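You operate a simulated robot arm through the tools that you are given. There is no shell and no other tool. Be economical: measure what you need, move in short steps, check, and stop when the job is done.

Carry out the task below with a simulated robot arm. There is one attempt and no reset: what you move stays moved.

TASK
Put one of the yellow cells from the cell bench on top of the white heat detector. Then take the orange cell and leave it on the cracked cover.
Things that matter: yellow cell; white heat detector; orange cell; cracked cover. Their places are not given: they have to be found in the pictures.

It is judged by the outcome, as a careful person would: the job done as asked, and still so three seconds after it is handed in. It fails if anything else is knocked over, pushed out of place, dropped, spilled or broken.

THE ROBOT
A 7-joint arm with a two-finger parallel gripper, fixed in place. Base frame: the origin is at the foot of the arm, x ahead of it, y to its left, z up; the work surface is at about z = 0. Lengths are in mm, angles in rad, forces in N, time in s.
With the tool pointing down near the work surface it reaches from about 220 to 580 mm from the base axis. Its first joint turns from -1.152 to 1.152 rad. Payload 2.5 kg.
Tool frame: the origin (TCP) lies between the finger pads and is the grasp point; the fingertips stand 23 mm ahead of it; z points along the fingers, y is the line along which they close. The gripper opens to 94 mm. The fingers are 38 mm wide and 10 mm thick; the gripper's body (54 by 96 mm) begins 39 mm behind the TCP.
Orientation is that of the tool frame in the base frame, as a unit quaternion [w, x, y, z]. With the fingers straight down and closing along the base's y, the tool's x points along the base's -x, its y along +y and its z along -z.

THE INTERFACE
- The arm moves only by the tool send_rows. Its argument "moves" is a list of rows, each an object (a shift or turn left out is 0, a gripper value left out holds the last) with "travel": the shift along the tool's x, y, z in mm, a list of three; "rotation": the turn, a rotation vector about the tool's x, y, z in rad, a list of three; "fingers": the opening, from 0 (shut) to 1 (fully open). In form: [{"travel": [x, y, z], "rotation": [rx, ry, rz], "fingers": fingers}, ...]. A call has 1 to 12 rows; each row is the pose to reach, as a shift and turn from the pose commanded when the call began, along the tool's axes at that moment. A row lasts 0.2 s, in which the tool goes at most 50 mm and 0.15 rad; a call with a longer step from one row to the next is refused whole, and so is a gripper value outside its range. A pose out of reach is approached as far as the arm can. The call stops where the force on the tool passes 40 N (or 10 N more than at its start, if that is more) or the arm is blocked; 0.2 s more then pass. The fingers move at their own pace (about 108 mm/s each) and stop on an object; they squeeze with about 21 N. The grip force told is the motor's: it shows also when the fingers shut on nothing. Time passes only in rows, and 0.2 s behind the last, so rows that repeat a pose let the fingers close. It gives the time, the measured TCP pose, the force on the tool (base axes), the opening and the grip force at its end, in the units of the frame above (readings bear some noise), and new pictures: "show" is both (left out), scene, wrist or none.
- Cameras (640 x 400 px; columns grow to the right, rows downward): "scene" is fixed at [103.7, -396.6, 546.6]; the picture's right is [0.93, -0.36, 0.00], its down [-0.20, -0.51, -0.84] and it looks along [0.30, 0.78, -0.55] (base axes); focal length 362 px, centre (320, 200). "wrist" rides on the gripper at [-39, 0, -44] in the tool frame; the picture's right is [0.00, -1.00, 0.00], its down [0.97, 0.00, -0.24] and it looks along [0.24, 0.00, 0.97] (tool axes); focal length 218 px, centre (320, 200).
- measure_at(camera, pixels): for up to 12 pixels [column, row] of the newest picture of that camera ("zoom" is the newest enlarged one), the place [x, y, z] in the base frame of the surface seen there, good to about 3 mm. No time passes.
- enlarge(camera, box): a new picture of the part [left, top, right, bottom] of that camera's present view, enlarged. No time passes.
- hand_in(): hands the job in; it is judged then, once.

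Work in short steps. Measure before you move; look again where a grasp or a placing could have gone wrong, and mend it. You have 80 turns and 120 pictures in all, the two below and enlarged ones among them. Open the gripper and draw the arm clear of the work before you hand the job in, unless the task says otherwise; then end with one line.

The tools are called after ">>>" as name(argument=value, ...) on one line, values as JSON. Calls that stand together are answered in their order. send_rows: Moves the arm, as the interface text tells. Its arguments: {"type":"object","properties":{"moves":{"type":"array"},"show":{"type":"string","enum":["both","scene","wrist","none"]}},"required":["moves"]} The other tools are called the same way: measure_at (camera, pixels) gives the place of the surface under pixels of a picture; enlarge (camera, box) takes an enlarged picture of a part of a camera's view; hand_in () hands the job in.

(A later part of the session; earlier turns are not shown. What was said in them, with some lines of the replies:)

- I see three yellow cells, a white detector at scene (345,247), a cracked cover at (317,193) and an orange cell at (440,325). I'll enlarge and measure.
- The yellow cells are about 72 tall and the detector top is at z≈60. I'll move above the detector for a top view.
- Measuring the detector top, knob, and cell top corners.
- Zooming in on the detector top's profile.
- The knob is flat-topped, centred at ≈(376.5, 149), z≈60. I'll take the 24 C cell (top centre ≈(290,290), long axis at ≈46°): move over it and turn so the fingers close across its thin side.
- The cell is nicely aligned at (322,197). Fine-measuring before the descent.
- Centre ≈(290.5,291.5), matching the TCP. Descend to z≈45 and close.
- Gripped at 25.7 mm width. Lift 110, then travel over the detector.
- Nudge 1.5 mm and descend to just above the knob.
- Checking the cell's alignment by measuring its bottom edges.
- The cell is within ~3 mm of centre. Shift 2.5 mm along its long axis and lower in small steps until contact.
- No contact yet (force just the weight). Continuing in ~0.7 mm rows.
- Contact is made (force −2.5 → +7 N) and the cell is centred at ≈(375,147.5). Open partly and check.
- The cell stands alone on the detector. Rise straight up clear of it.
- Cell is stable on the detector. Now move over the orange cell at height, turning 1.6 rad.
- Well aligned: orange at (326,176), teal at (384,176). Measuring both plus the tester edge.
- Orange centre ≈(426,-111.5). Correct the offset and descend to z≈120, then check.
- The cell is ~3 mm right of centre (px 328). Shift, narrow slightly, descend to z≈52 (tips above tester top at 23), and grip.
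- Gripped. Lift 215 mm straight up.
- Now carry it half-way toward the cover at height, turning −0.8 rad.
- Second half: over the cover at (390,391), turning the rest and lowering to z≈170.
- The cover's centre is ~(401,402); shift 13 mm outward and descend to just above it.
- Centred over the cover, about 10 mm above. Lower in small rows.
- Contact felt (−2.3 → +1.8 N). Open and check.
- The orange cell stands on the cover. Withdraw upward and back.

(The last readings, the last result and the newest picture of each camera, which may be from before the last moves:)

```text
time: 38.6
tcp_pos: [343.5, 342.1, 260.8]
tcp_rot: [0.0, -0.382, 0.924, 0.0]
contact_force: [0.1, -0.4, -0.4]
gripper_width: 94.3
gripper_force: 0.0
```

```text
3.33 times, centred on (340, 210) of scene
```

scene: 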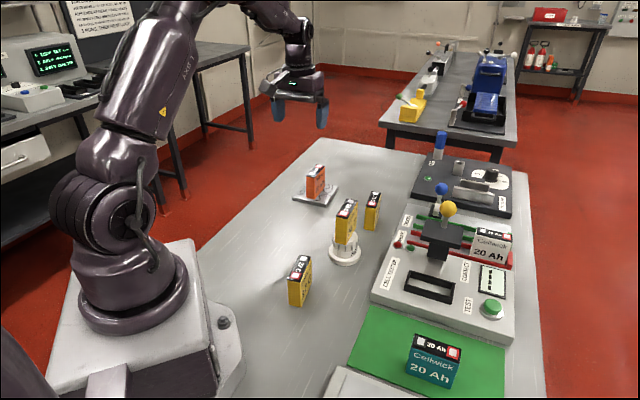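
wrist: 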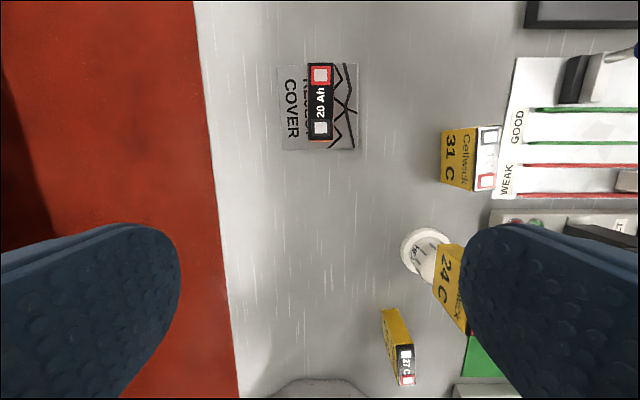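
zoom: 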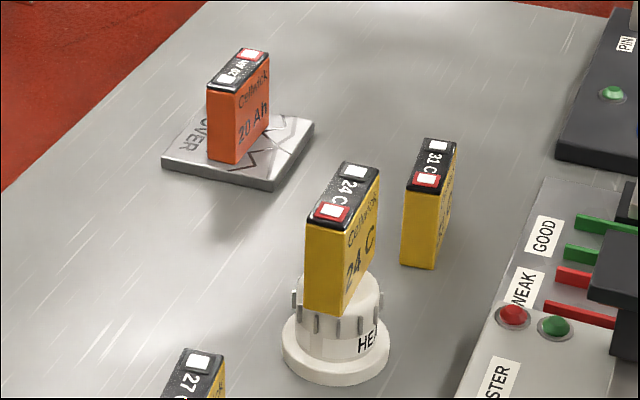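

Both cells stand where asked, nothing else has moved, and the arm is clear with the gripper open.

>>> hand_in()

```text
The job is handed in.
```

The job is done and handed in: the yellow 24 C cell stands on top of the white heat detector, and the orange cell stands on the cracked cover.
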